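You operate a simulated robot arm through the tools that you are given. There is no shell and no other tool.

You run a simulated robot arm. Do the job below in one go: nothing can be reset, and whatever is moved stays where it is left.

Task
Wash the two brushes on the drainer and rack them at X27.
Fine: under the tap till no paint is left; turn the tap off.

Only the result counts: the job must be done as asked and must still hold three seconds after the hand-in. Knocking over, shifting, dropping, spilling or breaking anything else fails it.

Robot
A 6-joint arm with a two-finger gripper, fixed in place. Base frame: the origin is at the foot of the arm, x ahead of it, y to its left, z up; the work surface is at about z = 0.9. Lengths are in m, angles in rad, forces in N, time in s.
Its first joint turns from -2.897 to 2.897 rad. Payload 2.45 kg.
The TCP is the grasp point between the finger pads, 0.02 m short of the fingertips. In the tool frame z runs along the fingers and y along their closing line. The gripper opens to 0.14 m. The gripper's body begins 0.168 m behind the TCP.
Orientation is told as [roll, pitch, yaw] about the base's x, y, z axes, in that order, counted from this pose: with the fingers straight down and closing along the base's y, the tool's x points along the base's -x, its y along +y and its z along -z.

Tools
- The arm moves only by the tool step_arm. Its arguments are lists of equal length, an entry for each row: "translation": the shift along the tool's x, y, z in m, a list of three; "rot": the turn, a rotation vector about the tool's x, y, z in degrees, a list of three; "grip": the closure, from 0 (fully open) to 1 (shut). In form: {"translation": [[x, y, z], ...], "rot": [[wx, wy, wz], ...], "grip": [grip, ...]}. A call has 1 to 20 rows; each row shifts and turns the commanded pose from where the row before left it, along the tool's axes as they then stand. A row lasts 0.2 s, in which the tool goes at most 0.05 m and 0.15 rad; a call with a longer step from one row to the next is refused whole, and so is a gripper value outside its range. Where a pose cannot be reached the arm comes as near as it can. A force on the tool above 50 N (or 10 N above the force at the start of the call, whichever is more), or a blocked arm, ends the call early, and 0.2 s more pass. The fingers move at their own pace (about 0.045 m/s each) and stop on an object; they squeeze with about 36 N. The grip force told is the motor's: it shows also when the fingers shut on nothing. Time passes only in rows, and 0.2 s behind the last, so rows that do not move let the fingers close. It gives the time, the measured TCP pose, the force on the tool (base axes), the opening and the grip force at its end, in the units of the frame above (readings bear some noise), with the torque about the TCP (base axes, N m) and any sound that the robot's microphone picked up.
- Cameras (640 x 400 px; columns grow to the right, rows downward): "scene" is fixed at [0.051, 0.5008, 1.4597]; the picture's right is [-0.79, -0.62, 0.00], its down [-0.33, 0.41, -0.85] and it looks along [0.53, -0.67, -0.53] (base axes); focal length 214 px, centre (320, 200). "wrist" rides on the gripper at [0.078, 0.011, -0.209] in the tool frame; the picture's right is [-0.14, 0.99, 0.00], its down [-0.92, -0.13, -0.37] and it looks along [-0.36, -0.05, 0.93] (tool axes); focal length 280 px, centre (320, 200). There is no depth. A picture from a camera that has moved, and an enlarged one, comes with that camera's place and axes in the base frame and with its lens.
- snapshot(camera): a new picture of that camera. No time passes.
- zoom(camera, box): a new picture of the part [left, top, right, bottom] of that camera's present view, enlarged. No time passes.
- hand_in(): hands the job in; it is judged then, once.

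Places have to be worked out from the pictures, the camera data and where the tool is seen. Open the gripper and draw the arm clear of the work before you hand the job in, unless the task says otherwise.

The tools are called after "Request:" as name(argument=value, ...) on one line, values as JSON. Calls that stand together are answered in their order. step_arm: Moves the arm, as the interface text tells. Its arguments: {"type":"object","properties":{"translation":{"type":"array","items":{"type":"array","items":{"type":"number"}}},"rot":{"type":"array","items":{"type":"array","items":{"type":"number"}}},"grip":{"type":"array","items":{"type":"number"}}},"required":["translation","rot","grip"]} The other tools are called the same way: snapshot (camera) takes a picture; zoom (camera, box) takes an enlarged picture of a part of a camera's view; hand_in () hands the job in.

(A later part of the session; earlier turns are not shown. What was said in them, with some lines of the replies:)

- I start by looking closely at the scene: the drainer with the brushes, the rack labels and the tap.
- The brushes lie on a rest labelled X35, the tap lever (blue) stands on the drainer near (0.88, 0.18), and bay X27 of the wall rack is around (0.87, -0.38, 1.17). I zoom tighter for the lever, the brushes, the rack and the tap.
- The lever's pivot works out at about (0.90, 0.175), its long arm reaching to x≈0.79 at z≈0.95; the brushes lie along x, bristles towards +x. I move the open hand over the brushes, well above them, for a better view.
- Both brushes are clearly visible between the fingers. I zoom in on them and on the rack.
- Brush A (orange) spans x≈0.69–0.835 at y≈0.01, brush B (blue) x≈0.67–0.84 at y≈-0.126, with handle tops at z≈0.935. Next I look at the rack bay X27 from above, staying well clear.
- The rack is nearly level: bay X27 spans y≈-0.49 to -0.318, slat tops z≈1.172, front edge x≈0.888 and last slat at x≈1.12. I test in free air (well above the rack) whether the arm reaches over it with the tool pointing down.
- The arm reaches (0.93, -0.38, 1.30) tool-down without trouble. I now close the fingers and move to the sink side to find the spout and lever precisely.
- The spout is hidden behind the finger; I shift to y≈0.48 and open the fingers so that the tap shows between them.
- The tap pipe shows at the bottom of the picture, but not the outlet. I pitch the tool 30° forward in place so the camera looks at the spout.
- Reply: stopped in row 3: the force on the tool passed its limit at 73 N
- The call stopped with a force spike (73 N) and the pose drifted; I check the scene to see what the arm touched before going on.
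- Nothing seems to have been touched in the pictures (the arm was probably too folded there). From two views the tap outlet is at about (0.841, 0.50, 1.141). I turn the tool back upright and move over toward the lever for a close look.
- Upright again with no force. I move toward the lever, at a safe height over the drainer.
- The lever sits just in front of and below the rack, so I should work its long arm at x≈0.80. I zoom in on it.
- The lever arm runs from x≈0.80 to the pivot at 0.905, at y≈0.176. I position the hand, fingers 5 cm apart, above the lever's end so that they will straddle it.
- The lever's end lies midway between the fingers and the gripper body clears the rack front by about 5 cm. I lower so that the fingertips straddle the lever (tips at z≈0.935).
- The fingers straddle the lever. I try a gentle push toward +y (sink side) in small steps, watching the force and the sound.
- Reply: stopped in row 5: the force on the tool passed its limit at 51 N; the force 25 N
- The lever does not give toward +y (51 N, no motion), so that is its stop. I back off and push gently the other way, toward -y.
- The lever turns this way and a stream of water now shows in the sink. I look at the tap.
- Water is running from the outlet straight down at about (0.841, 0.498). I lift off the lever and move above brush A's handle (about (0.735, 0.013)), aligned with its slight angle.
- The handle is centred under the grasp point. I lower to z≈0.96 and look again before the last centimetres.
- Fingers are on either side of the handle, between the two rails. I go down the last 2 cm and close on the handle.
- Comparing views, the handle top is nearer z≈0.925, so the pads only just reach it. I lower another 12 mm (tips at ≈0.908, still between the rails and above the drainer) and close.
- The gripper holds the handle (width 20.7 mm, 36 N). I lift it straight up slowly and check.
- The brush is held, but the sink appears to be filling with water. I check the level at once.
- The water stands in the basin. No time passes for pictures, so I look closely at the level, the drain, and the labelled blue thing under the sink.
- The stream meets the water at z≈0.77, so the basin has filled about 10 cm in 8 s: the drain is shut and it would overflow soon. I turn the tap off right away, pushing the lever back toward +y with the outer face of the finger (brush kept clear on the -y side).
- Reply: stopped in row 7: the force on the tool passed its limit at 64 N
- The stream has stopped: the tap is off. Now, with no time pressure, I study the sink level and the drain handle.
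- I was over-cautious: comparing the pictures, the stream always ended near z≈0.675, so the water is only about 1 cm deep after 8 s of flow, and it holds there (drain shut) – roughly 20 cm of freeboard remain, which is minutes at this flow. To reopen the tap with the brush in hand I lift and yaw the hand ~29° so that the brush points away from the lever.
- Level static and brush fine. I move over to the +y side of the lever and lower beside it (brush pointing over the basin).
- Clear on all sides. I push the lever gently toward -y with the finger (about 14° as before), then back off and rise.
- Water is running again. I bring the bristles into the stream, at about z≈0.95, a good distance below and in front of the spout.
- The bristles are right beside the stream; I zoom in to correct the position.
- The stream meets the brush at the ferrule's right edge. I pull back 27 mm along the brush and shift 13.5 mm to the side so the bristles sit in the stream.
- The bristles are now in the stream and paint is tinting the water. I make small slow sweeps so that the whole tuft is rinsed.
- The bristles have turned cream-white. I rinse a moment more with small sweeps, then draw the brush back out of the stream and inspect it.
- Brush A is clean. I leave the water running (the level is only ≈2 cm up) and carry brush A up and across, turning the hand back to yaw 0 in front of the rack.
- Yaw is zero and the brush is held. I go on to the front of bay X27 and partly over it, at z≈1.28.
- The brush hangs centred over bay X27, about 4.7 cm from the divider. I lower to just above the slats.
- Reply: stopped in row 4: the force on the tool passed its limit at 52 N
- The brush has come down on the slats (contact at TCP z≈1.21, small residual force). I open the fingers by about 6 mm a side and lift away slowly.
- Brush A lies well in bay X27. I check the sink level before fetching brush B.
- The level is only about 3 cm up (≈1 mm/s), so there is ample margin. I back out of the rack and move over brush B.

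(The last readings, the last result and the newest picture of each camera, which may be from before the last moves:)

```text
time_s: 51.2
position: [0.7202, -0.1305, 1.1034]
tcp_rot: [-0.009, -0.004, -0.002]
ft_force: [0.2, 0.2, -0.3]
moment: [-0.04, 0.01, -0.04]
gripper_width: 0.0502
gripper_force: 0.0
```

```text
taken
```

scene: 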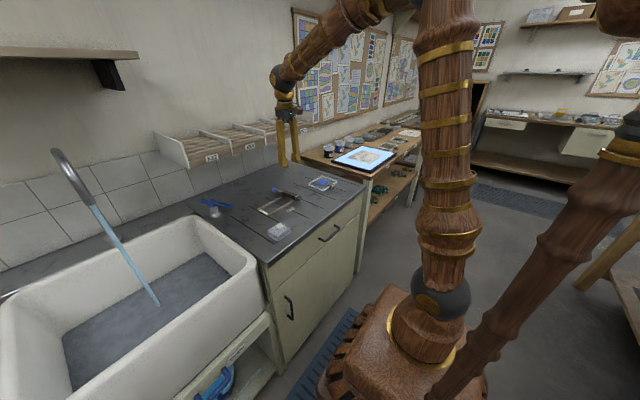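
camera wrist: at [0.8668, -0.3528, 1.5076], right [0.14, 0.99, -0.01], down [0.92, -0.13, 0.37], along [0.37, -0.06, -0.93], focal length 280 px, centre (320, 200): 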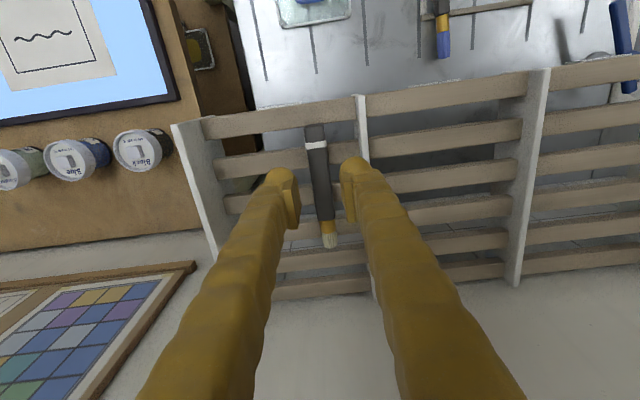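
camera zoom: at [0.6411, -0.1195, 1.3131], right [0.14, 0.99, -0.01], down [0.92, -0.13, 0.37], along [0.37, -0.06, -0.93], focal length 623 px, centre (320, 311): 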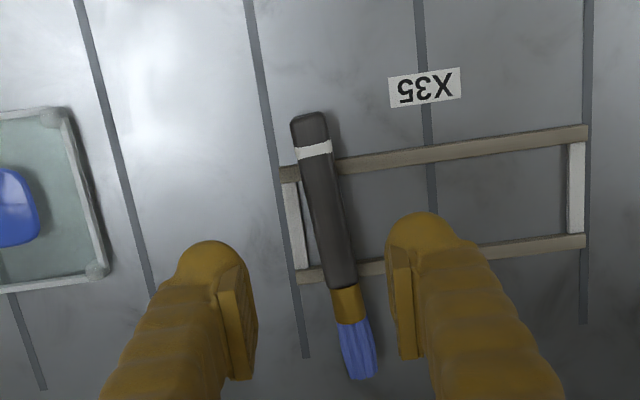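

Brush B runs from (0.667, -0.130) to (0.847, -0.119), about +3.4°. I align over its handle at x≈0.732 (between the rails) and lower to z≈0.953 with the fingers 5 cm apart.

Request:
step_arm(translation=[[-0.0118, 0.0043, 0.03], [0, 0, 0.04], [0, 0, 0.04], [0, 0, 0.04]], rot=[[-0.52, 0.23, -3.4], [0, 0, 0], [0, 0, 0], [0, 0, 0]], grip=[0.643, 0.643, 0.643, 0.643])

Request:
zoom(camera="wrist", box=[220, 80, 440, 280])

Request:
zoom(camera="scene", box=[240, 160, 320, 220])

```text
time_s: 52.2
position: [0.7323, -0.1286, 0.9547]
tcp_rot: [0.001, 0.003, 0.059]
ft_force: [0.7, -0.4, 0.5]
moment: [-0.01, 0.0, -0.03]
gripper_width: 0.05
gripper_force: 0.0
```

```text
2.00 times, centred on (330, 180) of wrist
camera zoom: at [0.6535, -0.1223, 1.1643], right [0.08, 1.0, 0.0], down [0.93, -0.07, 0.37], along [0.37, -0.03, -0.93], focal length 561 px, centre (300, 240)
```

zoom: 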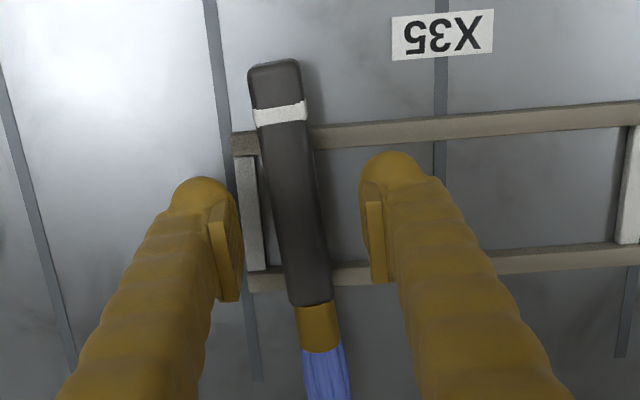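

```text
6.67 times, centred on (280, 190) of scene
camera zoom: at [0.051, 0.5008, 1.4597], right [-0.79, -0.62, 0.0], down [-0.33, 0.41, -0.85], along [0.53, -0.67, -0.53], focal length 1430 px, centre (587, 267)
```

zoom: 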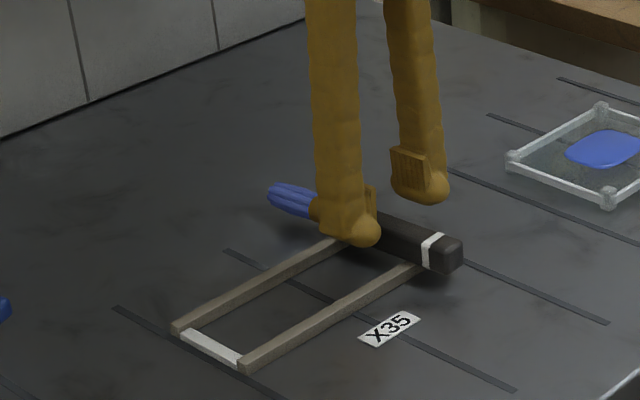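

Centred well. I lower the last 27 mm and close on the handle.

Request:
step_arm(translation=[[0, 0.001, 0.013], [0, 0, 0.0135], [0, 0, 0], [0, 0, 0], [0, 0, 0], [0, 0, 0], [0, 0, 0]], rot=[[0, 0, 0], [0, 0, 0], [0, 0, 0], [0, 0, 0], [0, 0, 0], [0, 0, 0], [0, 0, 0]], grip=[0.643, 0.643, 0.643, 0.9, 1, 1, 1])

Request:
zoom(camera="wrist", box=[220, 80, 440, 280])

```text
time_s: 53.8
position: [0.7305, -0.1276, 0.9286]
tcp_rot: [-0.001, 0.003, 0.061]
ft_force: [-1.1, 1.0, 0.1]
moment: [0.0, 0.0, 0.02]
gripper_width: 0.0206
gripper_force: 36.1
```

```text
2.00 times, centred on (330, 180) of wrist
camera zoom: at [0.6533, -0.1214, 1.1383], right [0.08, 1.0, 0.0], down [0.93, -0.07, 0.37], along [0.37, -0.03, -0.93], focal length 561 px, centre (300, 240)
```

zoom: 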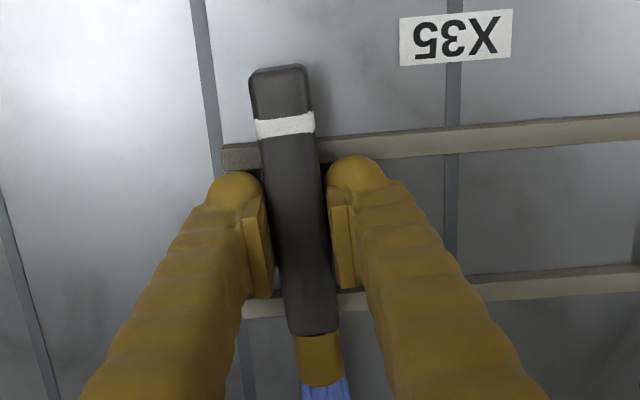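

Brush B is gripped (20.6 mm, 36 N). I lift it, turn the hand to the same 25° yaw and carry it over the basin, stopping short of the stream.

Request:
step_arm(translation=[[0, 0, -0.02], [0, 0, -0.04], [0, 0, -0.04], [0, 0, -0.04], [0, 0, 0], [0, 0, 0], [0, 0, 0], [-0.01786, 0.0402, 0.0016], [-0.01786, 0.0402, 0.0016], [-0.01786, 0.0402, 0.0016], [-0.01786, 0.0402, 0.0016], [-0.01786, 0.0402, 0.0016], [-0.01786, 0.0402, 0.0016], [-0.01786, 0.0402, 0.0016], [-0.01786, 0.0402, 0.0016], [-0.01786, 0.0402, 0.0016], [-0.01786, 0.0402, 0.0016], [-0.01786, 0.0402, 0.0016], [-0.01786, 0.0402, 0.0016]], rot=[[0, 0, 0], [0, 0, 0], [0, 0, 0], [0, 0, 0], [0, 0, -7.22], [0, 0, -7.22], [0, 0, -7.22], [0, 0, 0], [0, 0, 0], [0, 0, 0], [0, 0, 0], [0, 0, 0], [0, 0, 0], [0, 0, 0], [0, 0, 0], [0, 0, 0], [0, 0, 0], [0, 0, 0], [0, 0, 0]], grip=[1, 1, 1, 1, 1, 1, 1, 1, 1, 1, 1, 1, 1, 1, 1, 1, 1, 1, 1])

Request:
snapshot(camera="wrist")

Request:
snapshot(camera="scene")

```text
time_s: 57.8
position: [0.7247, 0.4002, 1.0481]
tcp_rot: [0.0, 0.002, 0.436]
ft_force: [-0.5, 0.2, -0.9]
moment: [0.0, 0.01, 0.02]
gripper_width: 0.0206
gripper_force: 36.3
```

```text
taken
camera wrist: at [0.6493, 0.3769, 1.2599], right [-0.29, 0.96, 0.0], down [0.89, 0.27, 0.37], along [0.35, 0.11, -0.93], focal length 280 px, centre (320, 200)
```

wrist: 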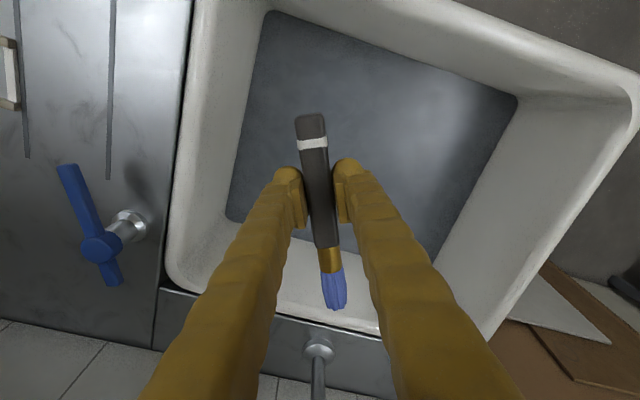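

```text
taken
```

scene: 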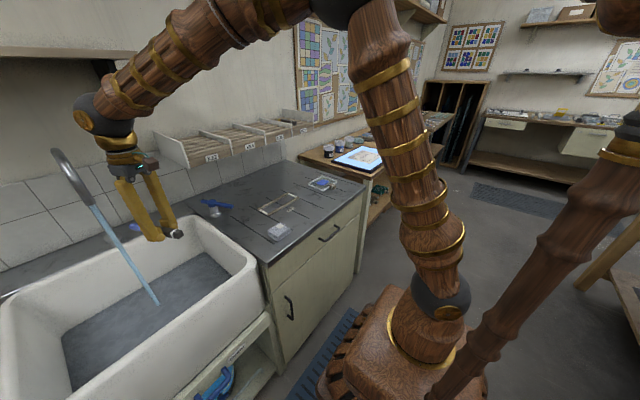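

Bristles of B sit 8–13 cm ahead of the grasp point, like A's. I move them into the stream and begin rinsing with small sweeps.

Request:
step_arm(translation=[[-0.02, 0.023, 0.0315], [-0.02, 0.023, 0.0315], [0, 0, 0], [0, 0, 0], [-0.008, 0, 0], [0, 0, 0], [0.016, 0, 0], [0, 0, 0], [-0.008, 0, 0]], rot=[[0, 0, 0], [0, 0, 0], [0, 0, 0], [0, 0, 0], [0, 0, 0], [0, 0, 0], [0, 0, 0], [0, 0, 0], [0, 0, 0]], grip=[1, 1, 1, 1, 1, 1, 1, 1, 1])

Request:
zoom(camera="wrist", box=[290, 230, 400, 330])

Request:
zoom(camera="scene", box=[40, 130, 180, 310])

```text
time_s: 59.8
position: [0.7388, 0.462, 0.9872]
tcp_rot: [0.0, 0.002, 0.436]
ft_force: [-0.1, 0.1, -1.1]
moment: [0.0, 0.02, -0.01]
gripper_width: 0.0205
gripper_force: 36.0
```

```text
4.00 times, centred on (345, 280) of wrist
camera zoom: at [0.6642, 0.4374, 1.1974], right [-0.29, 0.96, 0.0], down [0.89, 0.27, 0.37], along [0.35, 0.11, -0.93], focal length 1122 px, centre (220, -120)
```

zoom: 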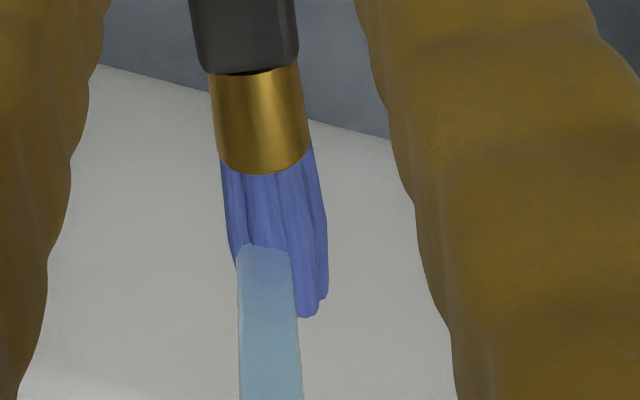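

```text
2.22 times, centred on (110, 220) of scene
camera zoom: at [0.051, 0.5008, 1.4597], right [-0.79, -0.62, 0.0], down [-0.33, 0.41, -0.85], along [0.53, -0.67, -0.53], focal length 477 px, centre (787, 156)
```

zoom: 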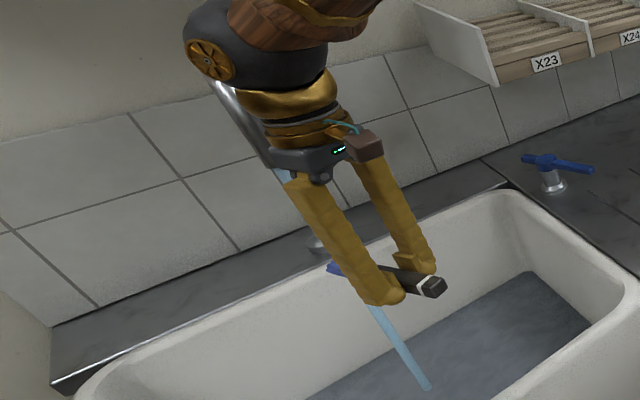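

The stream strikes the blue bristles; they need more rinsing. I centre slightly and keep sweeping along the tuft.

Request:
step_arm(translation=[[0, -0.003, 0], [0, 0, 0], [0, 0, 0], [0, 0, 0], [0.006, 0, 0], [0, 0, 0], [0, 0, 0], [-0.012, 0, 0], [0, 0, 0], [0, 0, 0], [0.006, 0, 0], [0, 0, 0], [0, 0, 0]], rot=[[0, 0, 0], [0, 0, 0], [0, 0, 0], [0, 0, 0], [0, 0, 0], [0, 0, 0], [0, 0, 0], [0, 0, 0], [0, 0, 0], [0, 0, 0], [0, 0, 0], [0, 0, 0], [0, 0, 0]], grip=[1, 1, 1, 1, 1, 1, 1, 1, 1, 1, 1, 1, 1])

Request:
zoom(camera="wrist", box=[290, 230, 400, 330])

Request:
zoom(camera="scene", box=[60, 240, 240, 360])

```text
time_s: 62.6
position: [0.7403, 0.4578, 0.9856]
tcp_rot: [0.0, 0.001, 0.437]
ft_force: [-0.2, 0.4, -0.5]
moment: [-0.04, 0.03, -0.02]
gripper_width: 0.0203
gripper_force: 36.0
```

```text
4.00 times, centred on (345, 280) of wrist
camera zoom: at [0.6651, 0.4343, 1.1969], right [-0.29, 0.96, 0.0], down [0.89, 0.27, 0.37], along [0.35, 0.11, -0.93], focal length 1122 px, centre (220, -120)
```

zoom: 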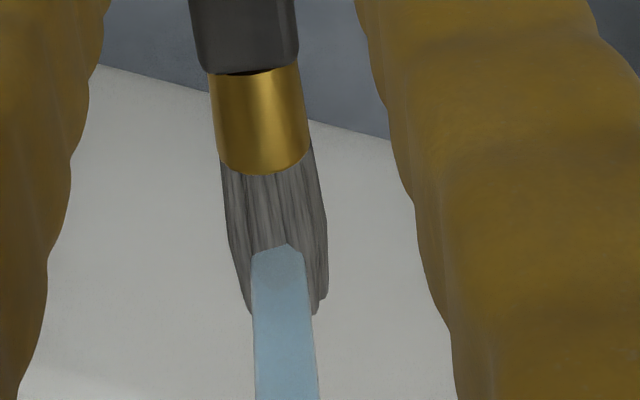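

```text
3.33 times, centred on (150, 300) of scene
camera zoom: at [0.051, 0.5008, 1.4597], right [-0.79, -0.62, 0.0], down [-0.33, 0.41, -0.85], along [0.53, -0.67, -0.53], focal length 715 px, centre (887, -133)
```

zoom: 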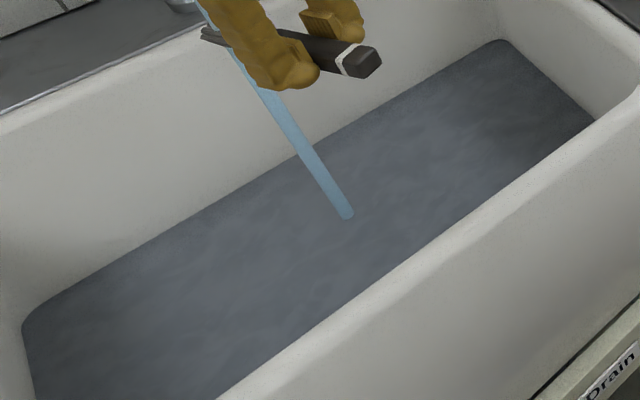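

Bristles of B went from blue to grey; this may be their own colour or a remainder. I keep rinsing three more seconds and compare.

Request:
step_arm(translation=[[0, 0, 0], [0, 0, 0], [0.006, 0, 0], [0, 0, 0], [0.006, 0, 0], [0, 0, 0], [-0.012, 0, 0], [0, 0, 0], [-0.006, 0, 0], [0, 0, 0], [0.006, 0.003, 0], [0, -0.006, 0], [0, 0.003, 0], [0, 0, 0]], rot=[[0, 0, 0], [0, 0, 0], [0, 0, 0], [0, 0, 0], [0, 0, 0], [0, 0, 0], [0, 0, 0], [0, 0, 0], [0, 0, 0], [0, 0, 0], [0, 0, 0], [0, 0, 0], [0, 0, 0], [0, 0, 0]], grip=[1, 1, 1, 1, 1, 1, 1, 1, 1, 1, 1, 1, 1, 1])

Request:
zoom(camera="wrist", box=[290, 230, 400, 330])

```text
time_s: 65.6
position: [0.7399, 0.4581, 0.986]
tcp_rot: [0.0, 0.003, 0.435]
ft_force: [-0.7, 0.1, -0.4]
moment: [-0.01, 0.01, -0.01]
gripper_width: 0.0206
gripper_force: 35.8
```

```text
4.00 times, centred on (345, 280) of wrist
camera zoom: at [0.665, 0.4338, 1.197], right [-0.29, 0.96, 0.0], down [0.89, 0.27, 0.37], along [0.35, 0.11, -0.93], focal length 1122 px, centre (220, -120)
```

zoom: 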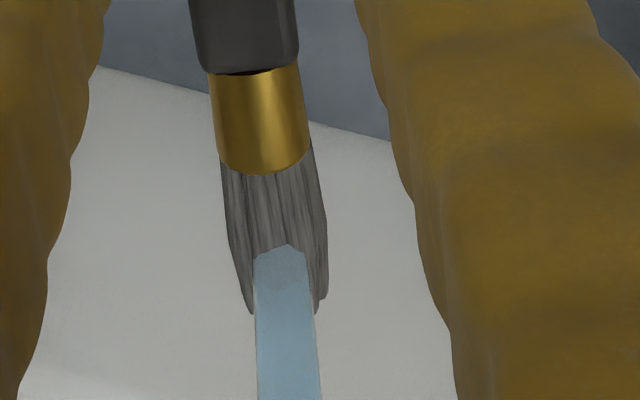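

No change in 3 s. I take a tight close-up of the tuft for comparison, drawing it just out of the stream.

Request:
step_arm(translation=[[0.02, -0.01, 0], [0.02, -0.015, 0], [0, -0.015, 0]], rot=[[0, 0, 0], [0, 0, 0], [0, 0, 0]], grip=[1, 1, 1])

Request:
zoom(camera="wrist", box=[300, 250, 360, 320])

Request:
zoom(camera="scene", box=[100, 220, 160, 260])

```text
time_s: 66.4
position: [0.7197, 0.4046, 0.9887]
tcp_rot: [0.0, 0.002, 0.438]
ft_force: [-0.4, -0.7, -0.6]
moment: [-0.06, 0.03, 0.02]
gripper_width: 0.0206
gripper_force: 35.4
```

```text
5.71 times, centred on (330, 285) of wrist
camera zoom: at [0.6449, 0.3802, 1.198], right [-0.29, 0.96, 0.0], down [0.89, 0.27, 0.37], along [0.35, 0.11, -0.93], focal length 1602 px, centre (263, -286)
```

zoom: 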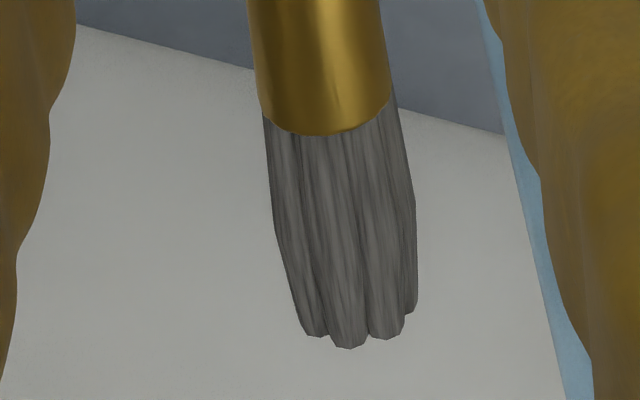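

```text
10.00 times, centred on (130, 240) of scene
camera zoom: at [0.051, 0.5008, 1.4597], right [-0.79, -0.62, 0.0], down [-0.33, 0.41, -0.85], along [0.53, -0.67, -0.53], focal length 2145 px, centre (2220, -200)
```

zoom: 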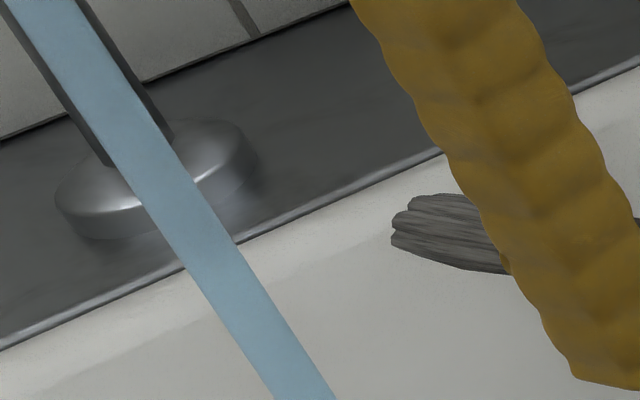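

The tuft is now an even neutral grey with no blue left – apparently its own bristle colour. To be safe I rinse it a few more seconds along its full length and compare once more.

Request:
step_arm(translation=[[-0.02, 0.02, 0], [-0.02, 0.02, 0], [0, 0, 0], [-0.012, 0, 0], [0, 0, 0], [0, 0, 0], [0.01, 0, 0], [0, 0, 0], [0.01, 0, 0], [0, 0, 0], [0.008, 0, 0], [0, 0, 0], [-0.016, 0, 0], [0, 0, 0], [0, 0, 0], [0.02, -0.02, 0], [0.02, -0.02, 0]], rot=[[0, 0, 0], [0, 0, 0], [0, 0, 0], [0, 0, 0], [0, 0, 0], [0, 0, 0], [0, 0, 0], [0, 0, 0], [0, 0, 0], [0, 0, 0], [0, 0, 0], [0, 0, 0], [0, 0, 0], [0, 0, 0], [0, 0, 0], [0, 0, 0], [0, 0, 0]], grip=[1, 1, 1, 1, 1, 1, 1, 1, 1, 1, 1, 1, 1, 1, 1, 1, 1])

Request:
zoom(camera="wrist", box=[300, 250, 360, 320])

Request:
snapshot(camera="scene")

```text
time_s: 70.0
position: [0.7187, 0.4037, 0.987]
tcp_rot: [0.0, 0.001, 0.438]
ft_force: [0.7, 0.2, -1.1]
moment: [-0.01, 0.03, 0.02]
gripper_width: 0.0203
gripper_force: 36.0
```

```text
5.71 times, centred on (330, 285) of wrist
camera zoom: at [0.6439, 0.3794, 1.1975], right [-0.29, 0.96, 0.0], down [0.89, 0.27, 0.37], along [0.35, 0.11, -0.93], focal length 1602 px, centre (263, -286)
```

zoom: 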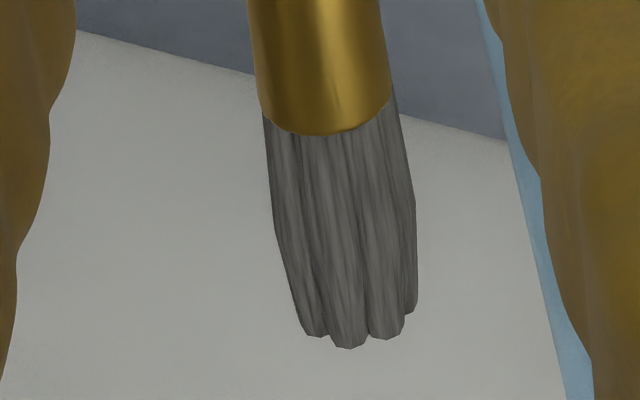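

```text
taken
```

scene: 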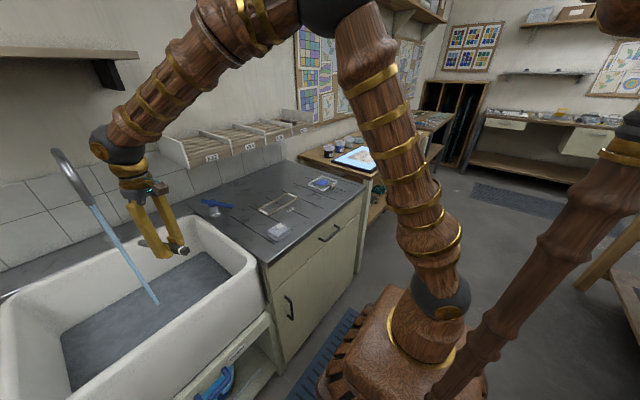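

No further change: brush B is clean. I carry it up and over toward the rack the same way as brush A.

Request:
step_arm(translation=[[0.01489, -0.02864, -0.02727], [0.01489, -0.02864, -0.02727], [0.01489, -0.02864, -0.02727], [0.01489, -0.02864, -0.02727], [0.01489, -0.02864, -0.02727], [0.01489, -0.02864, -0.02727], [0.01489, -0.02864, -0.02727], [0.01489, -0.02864, -0.02727], [0.01489, -0.02864, -0.02727], [0.01489, -0.02864, -0.02727], [0.01489, -0.02864, -0.02727], [0, 0, 0], [0, 0, 0], [0, 0, 0], [0, 0, 0]], rot=[[0, 0, 0], [0, 0, 0], [0, 0, 0], [0, 0, 0], [0, 0, 0], [0, 0, 0], [0, 0, 0], [0, 0, 0], [0, 0, 0], [0, 0, 0], [0, 0, 0], [0, 0, 6.27], [0, 0, 6.27], [0, 0, 6.27], [0, 0, 6.27]], grip=[1, 1, 1, 1, 1, 1, 1, 1, 1, 1, 1, 1, 1, 1, 1])

Request:
snapshot(camera="wrist")

```text
time_s: 73.2
position: [0.704, 0.0502, 1.2878]
tcp_rot: [-0.001, 0.002, -0.003]
ft_force: [-0.7, -0.3, -0.7]
moment: [0.01, 0.01, -0.01]
gripper_width: 0.0207
gripper_force: 35.9
```

```text
taken
camera wrist: at [0.6272, 0.0604, 1.4971], right [0.14, 0.99, 0.0], down [0.92, -0.13, 0.37], along [0.36, -0.05, -0.93], focal length 280 px, centre (320, 200)
```

wrist: 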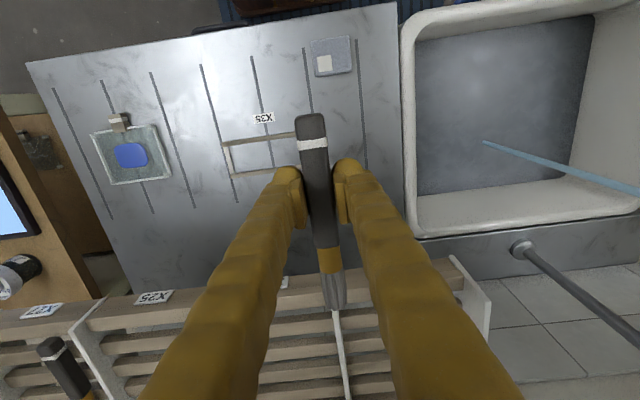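

Brush B is firm in the grip. I go to the front of bay X27 at y≈-0.432 and forward over it, above the end panel's height.

Request:
step_arm(translation=[[-0.0042, -0.0438, 0], [-0.0042, -0.0438, 0], [-0.0042, -0.0438, 0], [-0.0042, -0.0438, 0], [-0.0042, -0.0438, 0], [-0.0042, -0.0438, 0], [-0.0042, -0.0438, 0], [-0.0042, -0.0438, 0], [-0.0042, -0.0438, 0], [-0.0042, -0.0438, 0], [-0.0042, -0.0438, 0], [-0.0402, 0, 0], [-0.0402, 0, 0], [-0.0402, 0, 0], [-0.0402, 0, 0], [-0.0402, 0, 0]], rot=[[0, 0, 0], [0, 0, 0], [0, 0, 0], [0, 0, 0], [0, 0, 0], [0, 0, 0], [0, 0, 0], [0, 0, 0], [0, 0, 0], [0, 0, 0], [0, 0, 0], [0, 0, 0], [0, 0, 0], [0, 0, 0], [0, 0, 0], [0, 0, 0]], grip=[1, 1, 1, 1, 1, 1, 1, 1, 1, 1, 1, 1, 1, 1, 1, 1])

Request:
snapshot(camera="wrist")

Request:
zoom(camera="scene", box=[240, 60, 330, 150])

```text
time_s: 76.6
position: [0.9508, -0.4314, 1.2854]
tcp_rot: [0.001, 0.002, -0.003]
ft_force: [-0.7, -0.1, 0.2]
moment: [-0.03, -0.12, 0.06]
gripper_width: 0.0209
gripper_force: 35.4
```

```text
taken
camera wrist: at [0.8725, -0.4209, 1.4962], right [0.14, 0.99, 0.0], down [0.92, -0.13, 0.37], along [0.37, -0.05, -0.93], focal length 280 px, centre (320, 200)
```

wrist: 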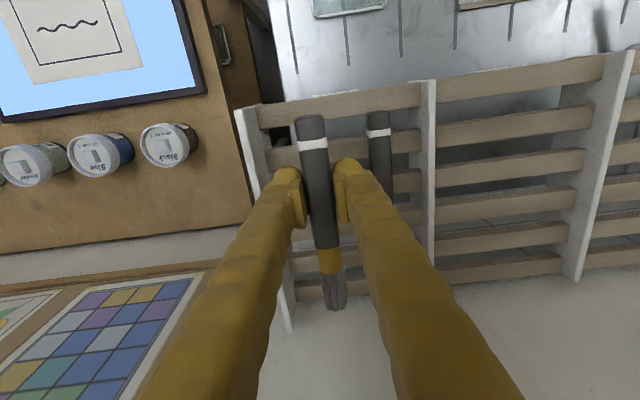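

```text
4.44 times, centred on (285, 105) of scene
camera zoom: at [0.051, 0.5008, 1.4597], right [-0.79, -0.62, 0.0], down [-0.33, 0.41, -0.85], along [0.53, -0.67, -0.53], focal length 953 px, centre (476, 622)
```

zoom: 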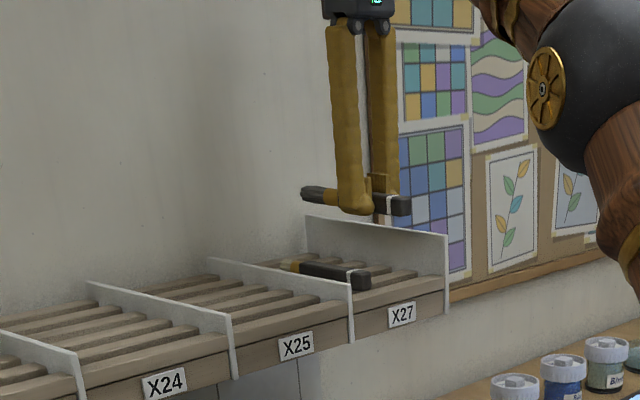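

B is at (0.951, -0.431), with A and the end panel well clear on both sides. I lower to about 1 cm above contact, then in small steps.

Request:
step_arm(translation=[[0, 0, 0.025], [0, 0, 0.025], [0, 0, 0.014], [0, 0, 0]], rot=[[0, 0, 0], [0, 0, 0], [0, 0, 0], [0, 0, 0]], grip=[1, 1, 1, 1])

Request:
zoom(camera="scene", box=[265, 90, 325, 140])

Request:
snapshot(camera="wrist")

```text
time_s: 77.6
position: [0.9521, -0.4313, 1.2225]
tcp_rot: [0.001, 0.0, -0.002]
ft_force: [-0.1, -0.2, -0.7]
moment: [0.01, 0.03, -0.04]
gripper_width: 0.0207
gripper_force: 36.1
```

```text
8.00 times, centred on (295, 115) of scene
camera zoom: at [0.051, 0.5008, 1.4597], right [-0.79, -0.62, 0.0], down [-0.33, 0.41, -0.85], along [0.53, -0.67, -0.53], focal length 1716 px, centre (520, 880)
```

zoom: 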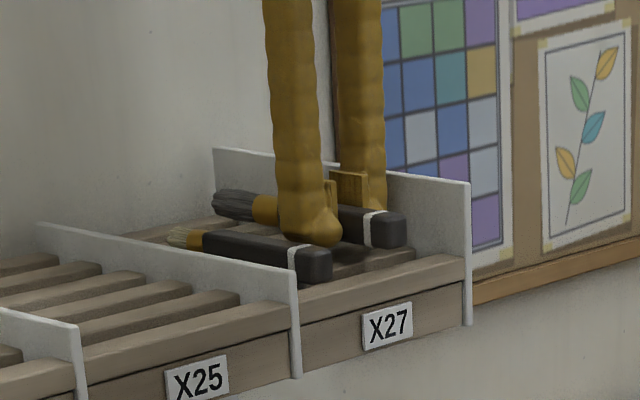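

```text
taken
camera wrist: at [0.8741, -0.4214, 1.4316], right [0.14, 0.99, 0.0], down [0.92, -0.13, 0.37], along [0.36, -0.05, -0.93], focal length 280 px, centre (320, 200)
```

wrist: 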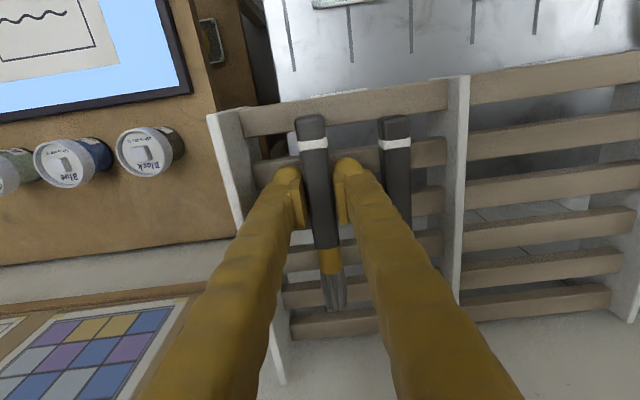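

Brush B is about 1 cm above the slats and parallel to A. I creep down in 2–4 mm steps.

Request:
step_arm(translation=[[0, 0, 0.004], [0, 0, 0.003], [0, 0, 0.002], [0, 0, 0]], rot=[[0, 0, 0], [0, 0, 0], [0, 0, 0], [0, 0, 0]], grip=[1, 1, 1, 1])

```text
time_s: 78.6
position: [0.9524, -0.4321, 1.2127]
tcp_rot: [0.001, 0.002, -0.001]
ft_force: [0.3, -0.2, -0.9]
moment: [0.02, 0.03, -0.01]
gripper_width: 0.0207
gripper_force: 35.7
```

No contact yet at z≈1.213; I continue with 1.5 mm steps.

Request:
step_arm(translation=[[0, 0, 0.0015], [0, 0, 0.0015], [0, 0, 0.001], [0, 0, 0]], rot=[[0, 0, 0], [0, 0, 0], [0, 0, 0], [0, 0, 0]], grip=[1, 1, 1, 1])

```text
time_s: 79.6
position: [0.952, -0.4324, 1.2106]
tcp_rot: [-0.001, -0.001, -0.002]
ft_force: [4.6, 0.5, 13.7]
moment: [0.02, -0.08, -0.06]
gripper_width: 0.0205
gripper_force: 36.0
```

Contact (13.7 N up): the brush rests on the slats. I open slightly and lift away.

Request:
step_arm(translation=[[0, 0, 0], [0, 0, 0], [0, 0, 0], [0, 0, -0.008], [0, 0, -0.02], [0, 0, -0.03], [0, 0, -0.03]], rot=[[0, 0, 0], [0, 0, 0], [0, 0, 0], [0, 0, 0], [0, 0, 0], [0, 0, 0], [0, 0, 0]], grip=[0.757, 0.757, 0.757, 0.757, 0.757, 0.757, 0.757])

Request:
zoom(camera="scene", box=[265, 90, 325, 140])

Request:
snapshot(camera="wrist")

Request:
snapshot(camera="scene")

```text
time_s: 81.2
position: [0.9505, -0.4314, 1.2958]
tcp_rot: [0.0, 0.003, -0.003]
ft_force: [-0.2, 0.1, -0.1]
moment: [-0.01, -0.04, 0.02]
gripper_width: 0.0342
gripper_force: 0.1
```

```text
8.00 times, centred on (295, 115) of scene
camera zoom: at [0.051, 0.5008, 1.4597], right [-0.79, -0.62, 0.0], down [-0.33, 0.41, -0.85], along [0.53, -0.67, -0.53], focal length 1716 px, centre (520, 880)
```

zoom: 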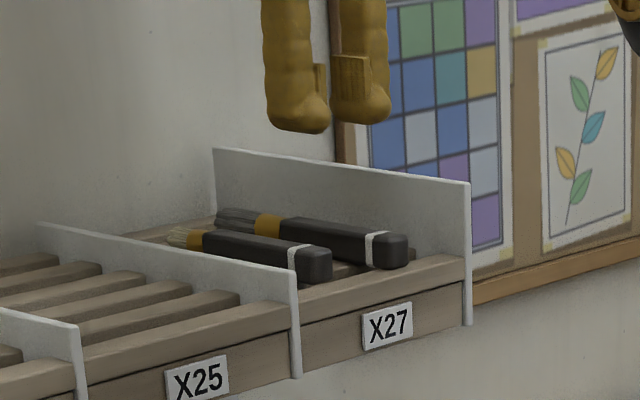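

```text
taken
camera wrist: at [0.8742, -0.4229, 1.5063], right [0.14, 0.99, 0.0], down [0.92, -0.13, 0.37], along [0.36, -0.05, -0.93], focal length 280 px, centre (320, 200)
```

wrist: 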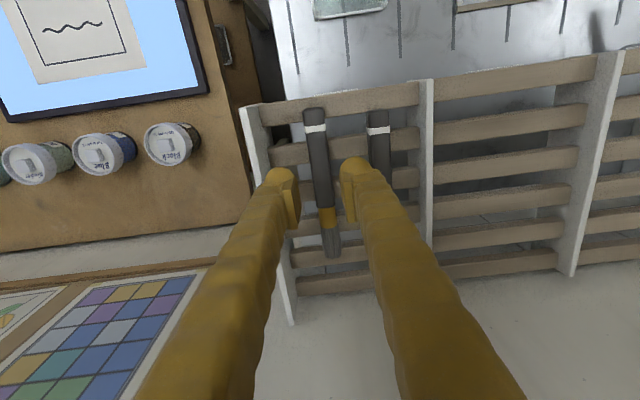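

```text
taken
```

scene: 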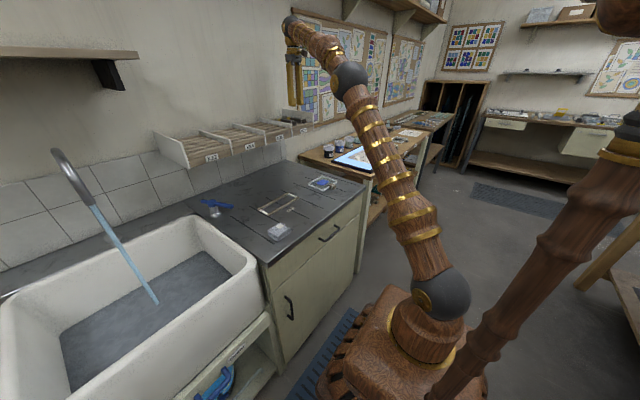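

Both brushes lie in bay X27. Now I back out of the rack and go to the lever with the fingers closed, to shut the tap.

Request:
step_arm(translation=[[0.046, 0, 0], [0.046, 0, 0], [0.046, 0, 0], [0.046, 0, 0], [0.046, 0, 0], [-0.0066, 0.041, 0.0197], [-0.0066, 0.041, 0.0197], [-0.0066, 0.041, 0.0197], [-0.0066, 0.041, 0.0197], [-0.0066, 0.041, 0.0197], [-0.0066, 0.041, 0.0197], [-0.0066, 0.041, 0.0197], [-0.0066, 0.041, 0.0197], [-0.0066, 0.041, 0.0197], [-0.0066, 0.041, 0.0197], [-0.0066, 0.041, 0.0197], [-0.0066, 0.041, 0.0197]], rot=[[0, 0, 0], [0, 0, 0], [0, 0, 0], [0, 0, 0], [0, 0, 0], [0, 0, 0], [0, 0, 0], [0, 0, 0], [0, 0, 0], [0, 0, 0], [0, 0, 0], [0, 0, 0], [0, 0, 0], [0, 0, 0], [0, 0, 0], [0, 0, 0], [0, 0, 0]], grip=[0.757, 0.757, 0.757, 0.757, 0.757, 1, 1, 1, 1, 1, 1, 1, 1, 1, 1, 1, 1])

Request:
snapshot(camera="wrist")

Request:
zoom(camera="scene", box=[170, 150, 290, 230])

```text
time_s: 84.8
position: [0.8028, 0.057, 1.0598]
tcp_rot: [0.001, 0.0, -0.002]
ft_force: [-0.4, 0.3, -0.3]
moment: [-0.01, 0.0, 0.02]
gripper_width: 0.0002
gripper_force: 29.1
```

```text
taken
camera wrist: at [0.725, 0.068, 1.2705], right [0.14, 0.99, 0.0], down [0.92, -0.13, 0.37], along [0.36, -0.05, -0.93], focal length 280 px, centre (320, 200)
```

wrist: 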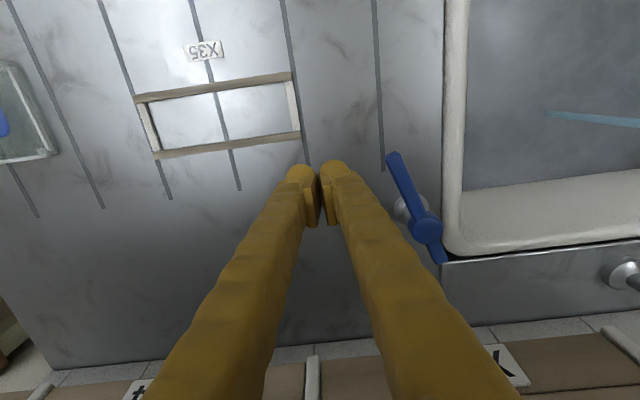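

```text
5.00 times, centred on (230, 190) of scene
camera zoom: at [0.051, 0.5008, 1.4597], right [-0.79, -0.62, 0.0], down [-0.33, 0.41, -0.85], along [0.53, -0.67, -0.53], focal length 1072 px, centre (770, 250)
```

zoom: 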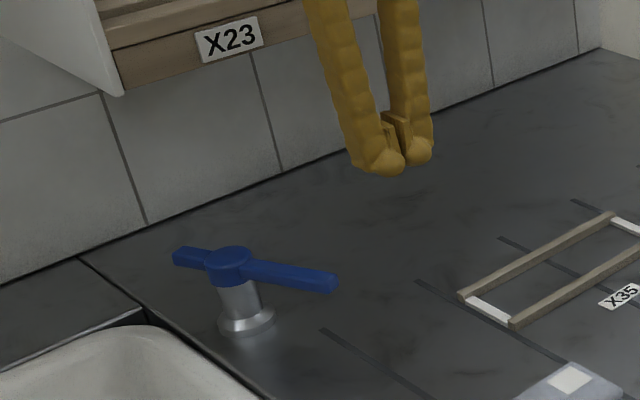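

The lever stands ≈19° open with its tip at about (0.807, 0.141). I lower beside it on the -y side and push it back toward +y in diminishing steps.

Request:
step_arm(translation=[[-0.003, 0, 0.035], [-0.003, 0, 0.035], [-0.003, 0, 0.035], [0, 0.03, 0], [0, 0.015, 0], [0, 0.01, 0], [0, 0.008, 0], [0, 0.005, 0], [0, 0.004, 0], [0, 0.004, 0]], rot=[[0, 0, 0], [0, 0, 0], [0, 0, 0], [0, 0, 0], [0, 0, 0], [0, 0, 0], [0, 0, 0], [0, 0, 0], [0, 0, 0], [0, 0, 0]], grip=[1, 1, 1, 1, 1, 1, 1, 1, 1, 1])

Request:
snapshot(camera="wrist")

Request:
snapshot(camera="scene")

```text
time_s: 87.0
position: [0.8105, 0.1363, 0.9562]
tcp_rot: [0.0, 0.002, 0.0]
ft_force: [-0.2, -0.3, 0.0]
moment: [0.01, 0.03, -0.01]
gripper_width: 0.0
gripper_force: 29.5
```

```text
taken
camera wrist: at [0.732, 0.1473, 1.1664], right [0.14, 0.99, 0.0], down [0.92, -0.13, 0.37], along [0.36, -0.05, -0.93], focal length 280 px, centre (320, 200)
```

wrist: 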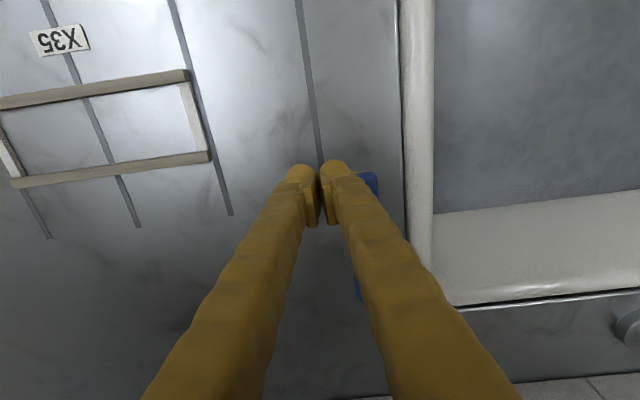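

```text
taken
```

scene: 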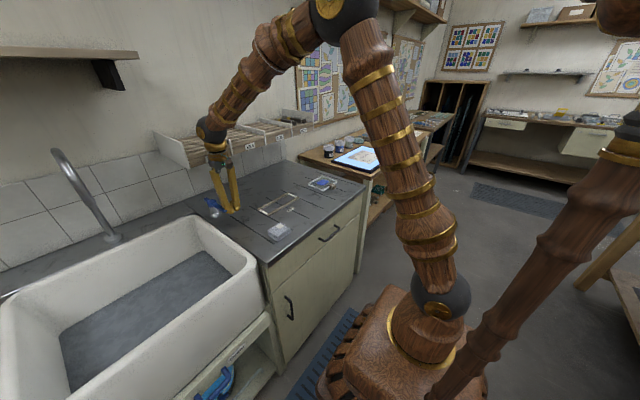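

The stream is off. I nudge on to the stop in 2–3 mm steps so that the tap is fully shut.

Request:
step_arm(translation=[[0, 0.003, 0], [0, 0.002, 0], [0, 0.002, 0], [0, 0, 0]], rot=[[0, 0, 0], [0, 0, 0], [0, 0, 0], [0, 0, 0]], grip=[1, 1, 1, 1])

Request:
zoom(camera="scene", box=[170, 150, 290, 230])

```text
time_s: 87.8
position: [0.809, 0.1393, 0.956]
tcp_rot: [-0.004, 0.003, -0.001]
ft_force: [0.6, -11.8, 5.1]
moment: [0.3, 0.03, 0.01]
gripper_width: 0.0002
gripper_force: 29.3
stopped in row 4: the force on the tool passed its limit at 54 N (the readings are from after the stop); the commanded pose is now the measured one
```

```text
5.00 times, centred on (230, 190) of scene
camera zoom: at [0.051, 0.5008, 1.4597], right [-0.79, -0.62, 0.0], down [-0.33, 0.41, -0.85], along [0.53, -0.67, -0.53], focal length 1072 px, centre (770, 250)
```

zoom: 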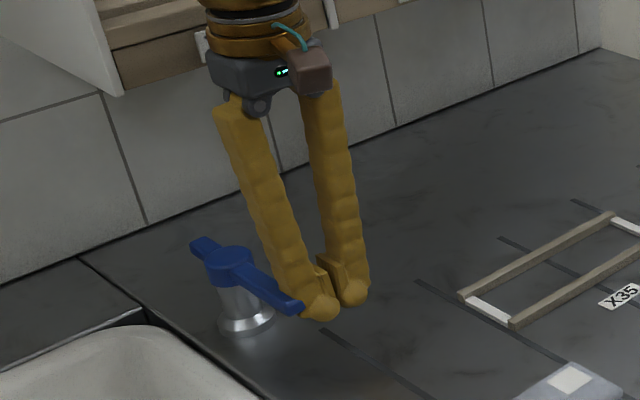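

The lever is against its closed stop. I back away, rise clear of the work and open the gripper.

Request:
step_arm(translation=[[0, -0.015, 0], [0, -0.03, 0], [0.01, 0, -0.04], [0.02, 0, -0.04], [0.02, 0, -0.04], [0.03, 0, -0.03], [0.03, 0, -0.03], [0.03, 0, -0.03], [0.03, 0, -0.03], [0, 0, 0]], rot=[[0, 0, 0], [0, 0, 0], [0, 0, 0], [0, 0, 0], [0, 0, 0], [0, 0, 0], [0, 0, 0], [0, 0, 0], [0, 0, 0], [0, 0, 0]], grip=[1, 1, 1, 1, 0.5, 0, 0, 0, 0, 0])

Request:
snapshot(camera="scene")

Request:
snapshot(camera="wrist")

Request:
zoom(camera="scene", box=[150, 90, 330, 230])

Request:
zoom(camera="scene", box=[265, 90, 325, 140])

Request:
zoom(camera="scene", box=[0, 140, 280, 400])

```text
time_s: 90.0
position: [0.6385, 0.0966, 1.197]
tcp_rot: [-0.001, 0.002, -0.003]
ft_force: [-0.5, -0.4, 0.4]
moment: [0.0, 0.01, 0.01]
gripper_width: 0.1227
gripper_force: 0.1
```

```text
taken
```

scene: 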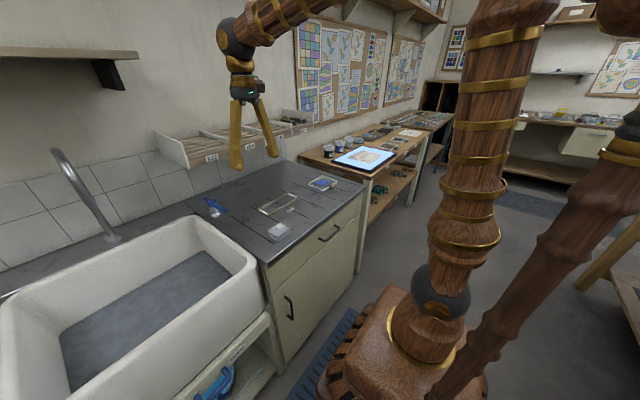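

```text
taken
camera wrist: at [0.561, 0.1073, 1.4075], right [0.14, 0.99, 0.0], down [0.92, -0.13, 0.37], along [0.36, -0.05, -0.93], focal length 280 px, centre (320, 200)
```

wrist: 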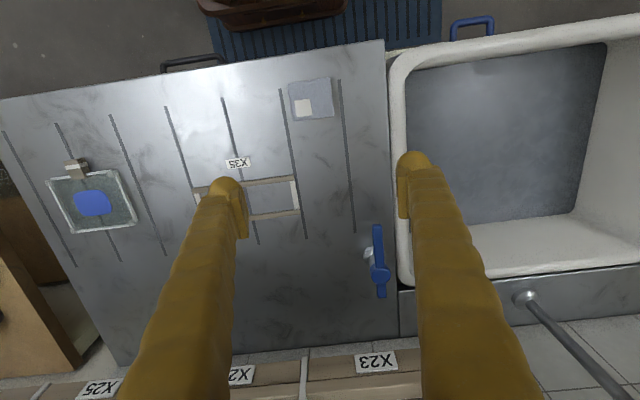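

```text
2.86 times, centred on (240, 160) of scene
camera zoom: at [0.051, 0.5008, 1.4597], right [-0.79, -0.62, 0.0], down [-0.33, 0.41, -0.85], along [0.53, -0.67, -0.53], focal length 613 px, centre (549, 314)
```

zoom: 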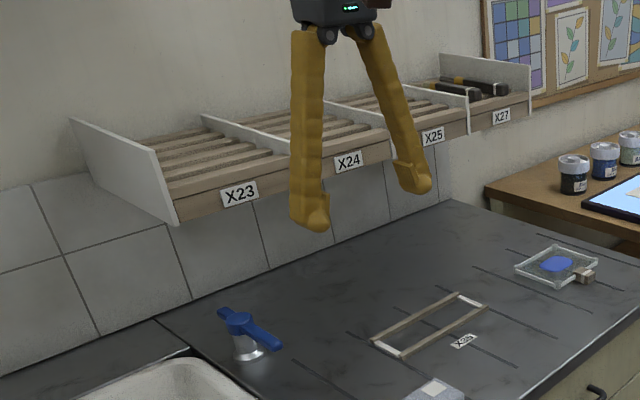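

```text
8.00 times, centred on (295, 115) of scene
camera zoom: at [0.051, 0.5008, 1.4597], right [-0.79, -0.62, 0.0], down [-0.33, 0.41, -0.85], along [0.53, -0.67, -0.53], focal length 1716 px, centre (520, 880)
```

zoom: 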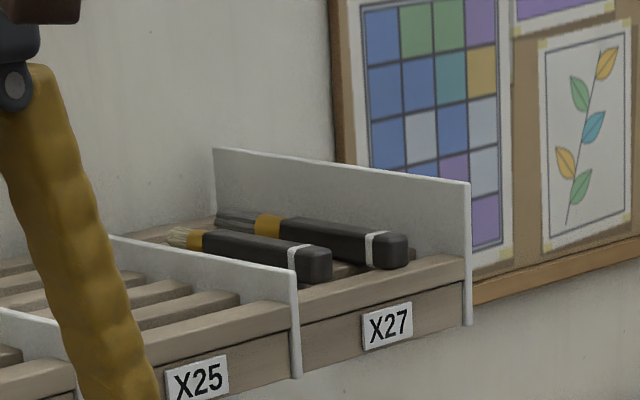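

```text
1.54 times, centred on (140, 270) of scene
camera zoom: at [0.051, 0.5008, 1.4597], right [-0.79, -0.62, 0.0], down [-0.33, 0.41, -0.85], along [0.53, -0.67, -0.53], focal length 330 px, centre (597, 92)
```

zoom: 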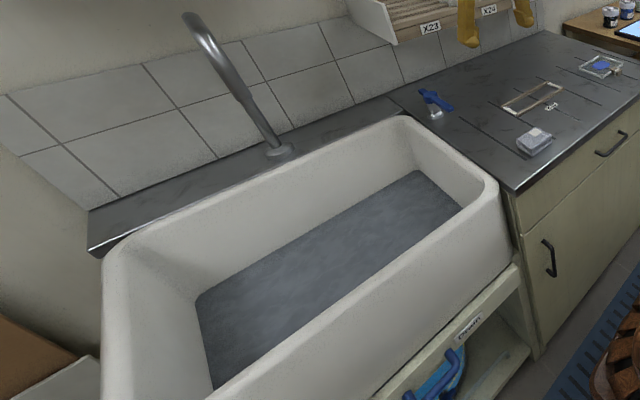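

All is in place: both brushes in bay X27, the tap shut with its lever at the stop, the water safely held in the basin, rest and other items unmoved. I finish opening the gripper, draw a bit further clear and take one last look at the brushes.

Request:
step_arm(translation=[[0.01, 0, -0.04], [0.01, 0, -0.04], [0, 0, -0.04], [0, 0, 0], [0, 0, 0]], rot=[[0, 0, 0], [0, 0, 0], [0, 0, 0], [0, 0, 0], [0, 0, 0]], grip=[0, 0, 0, 0, 0])

Request:
zoom(camera="scene", box=[270, 105, 310, 130])

Request:
snapshot(camera="scene")

```text
time_s: 91.2
position: [0.6185, 0.0965, 1.3156]
tcp_rot: [-0.003, 0.002, -0.002]
ft_force: [-0.6, -0.4, 0.7]
moment: [-0.03, -0.01, -0.02]
gripper_width: 0.14
gripper_force: 0.0
```

```text
16.00 times, centred on (290, 118) of scene
camera zoom: at [0.051, 0.5008, 1.4597], right [-0.79, -0.62, 0.0], down [-0.33, 0.41, -0.85], along [0.53, -0.67, -0.53], focal length 3432 px, centre (800, 1520)
```

zoom: 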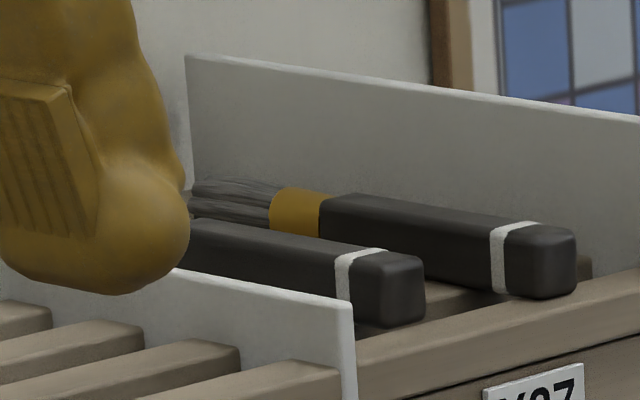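

```text
taken
```

scene: 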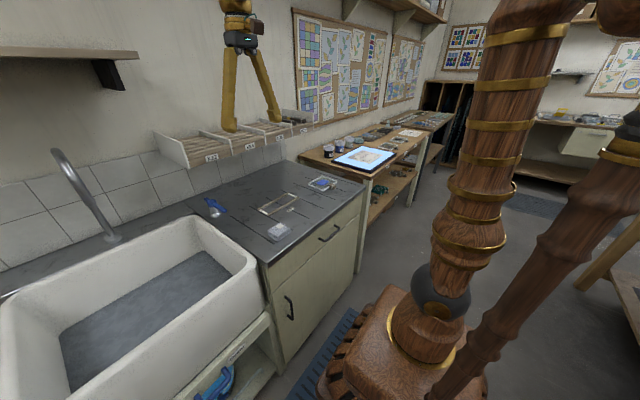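

Both brushes are clean and lying still in bay X27, the tap is off, and the open gripper is clear of everything. I hand the job in.

Request:
hand_in()

```text
The job is handed in.
```

Both brushes are washed and lying in bay X27, and the tap is off with its lever at the closed stop. The gripper is open and clear of the work.

- **Orange brush:** its bristles came out cream-white under the tap.
- **Blue brush:** it turned an even grey that did not change in several more seconds of rinsing. I took grey to be its natural bristle colour.
- **Sink:** the water did not drain away, so a few centimetres of dirty water are still in the basin. That is well below the rim. I left the handle marked "Drain" alone because the job did not call for it.
- **Force stops:** the arm hit its force limit five times. Three were against the lever's closed stop and one was when the first brush came down on the slats. The other was a 73 N spike while I tilted the hand in the air near the sink. I never found its cause, but the pictures showed nothing touched or moved.

The brush rest and the other items on the drainer look unmoved in the final pictures.
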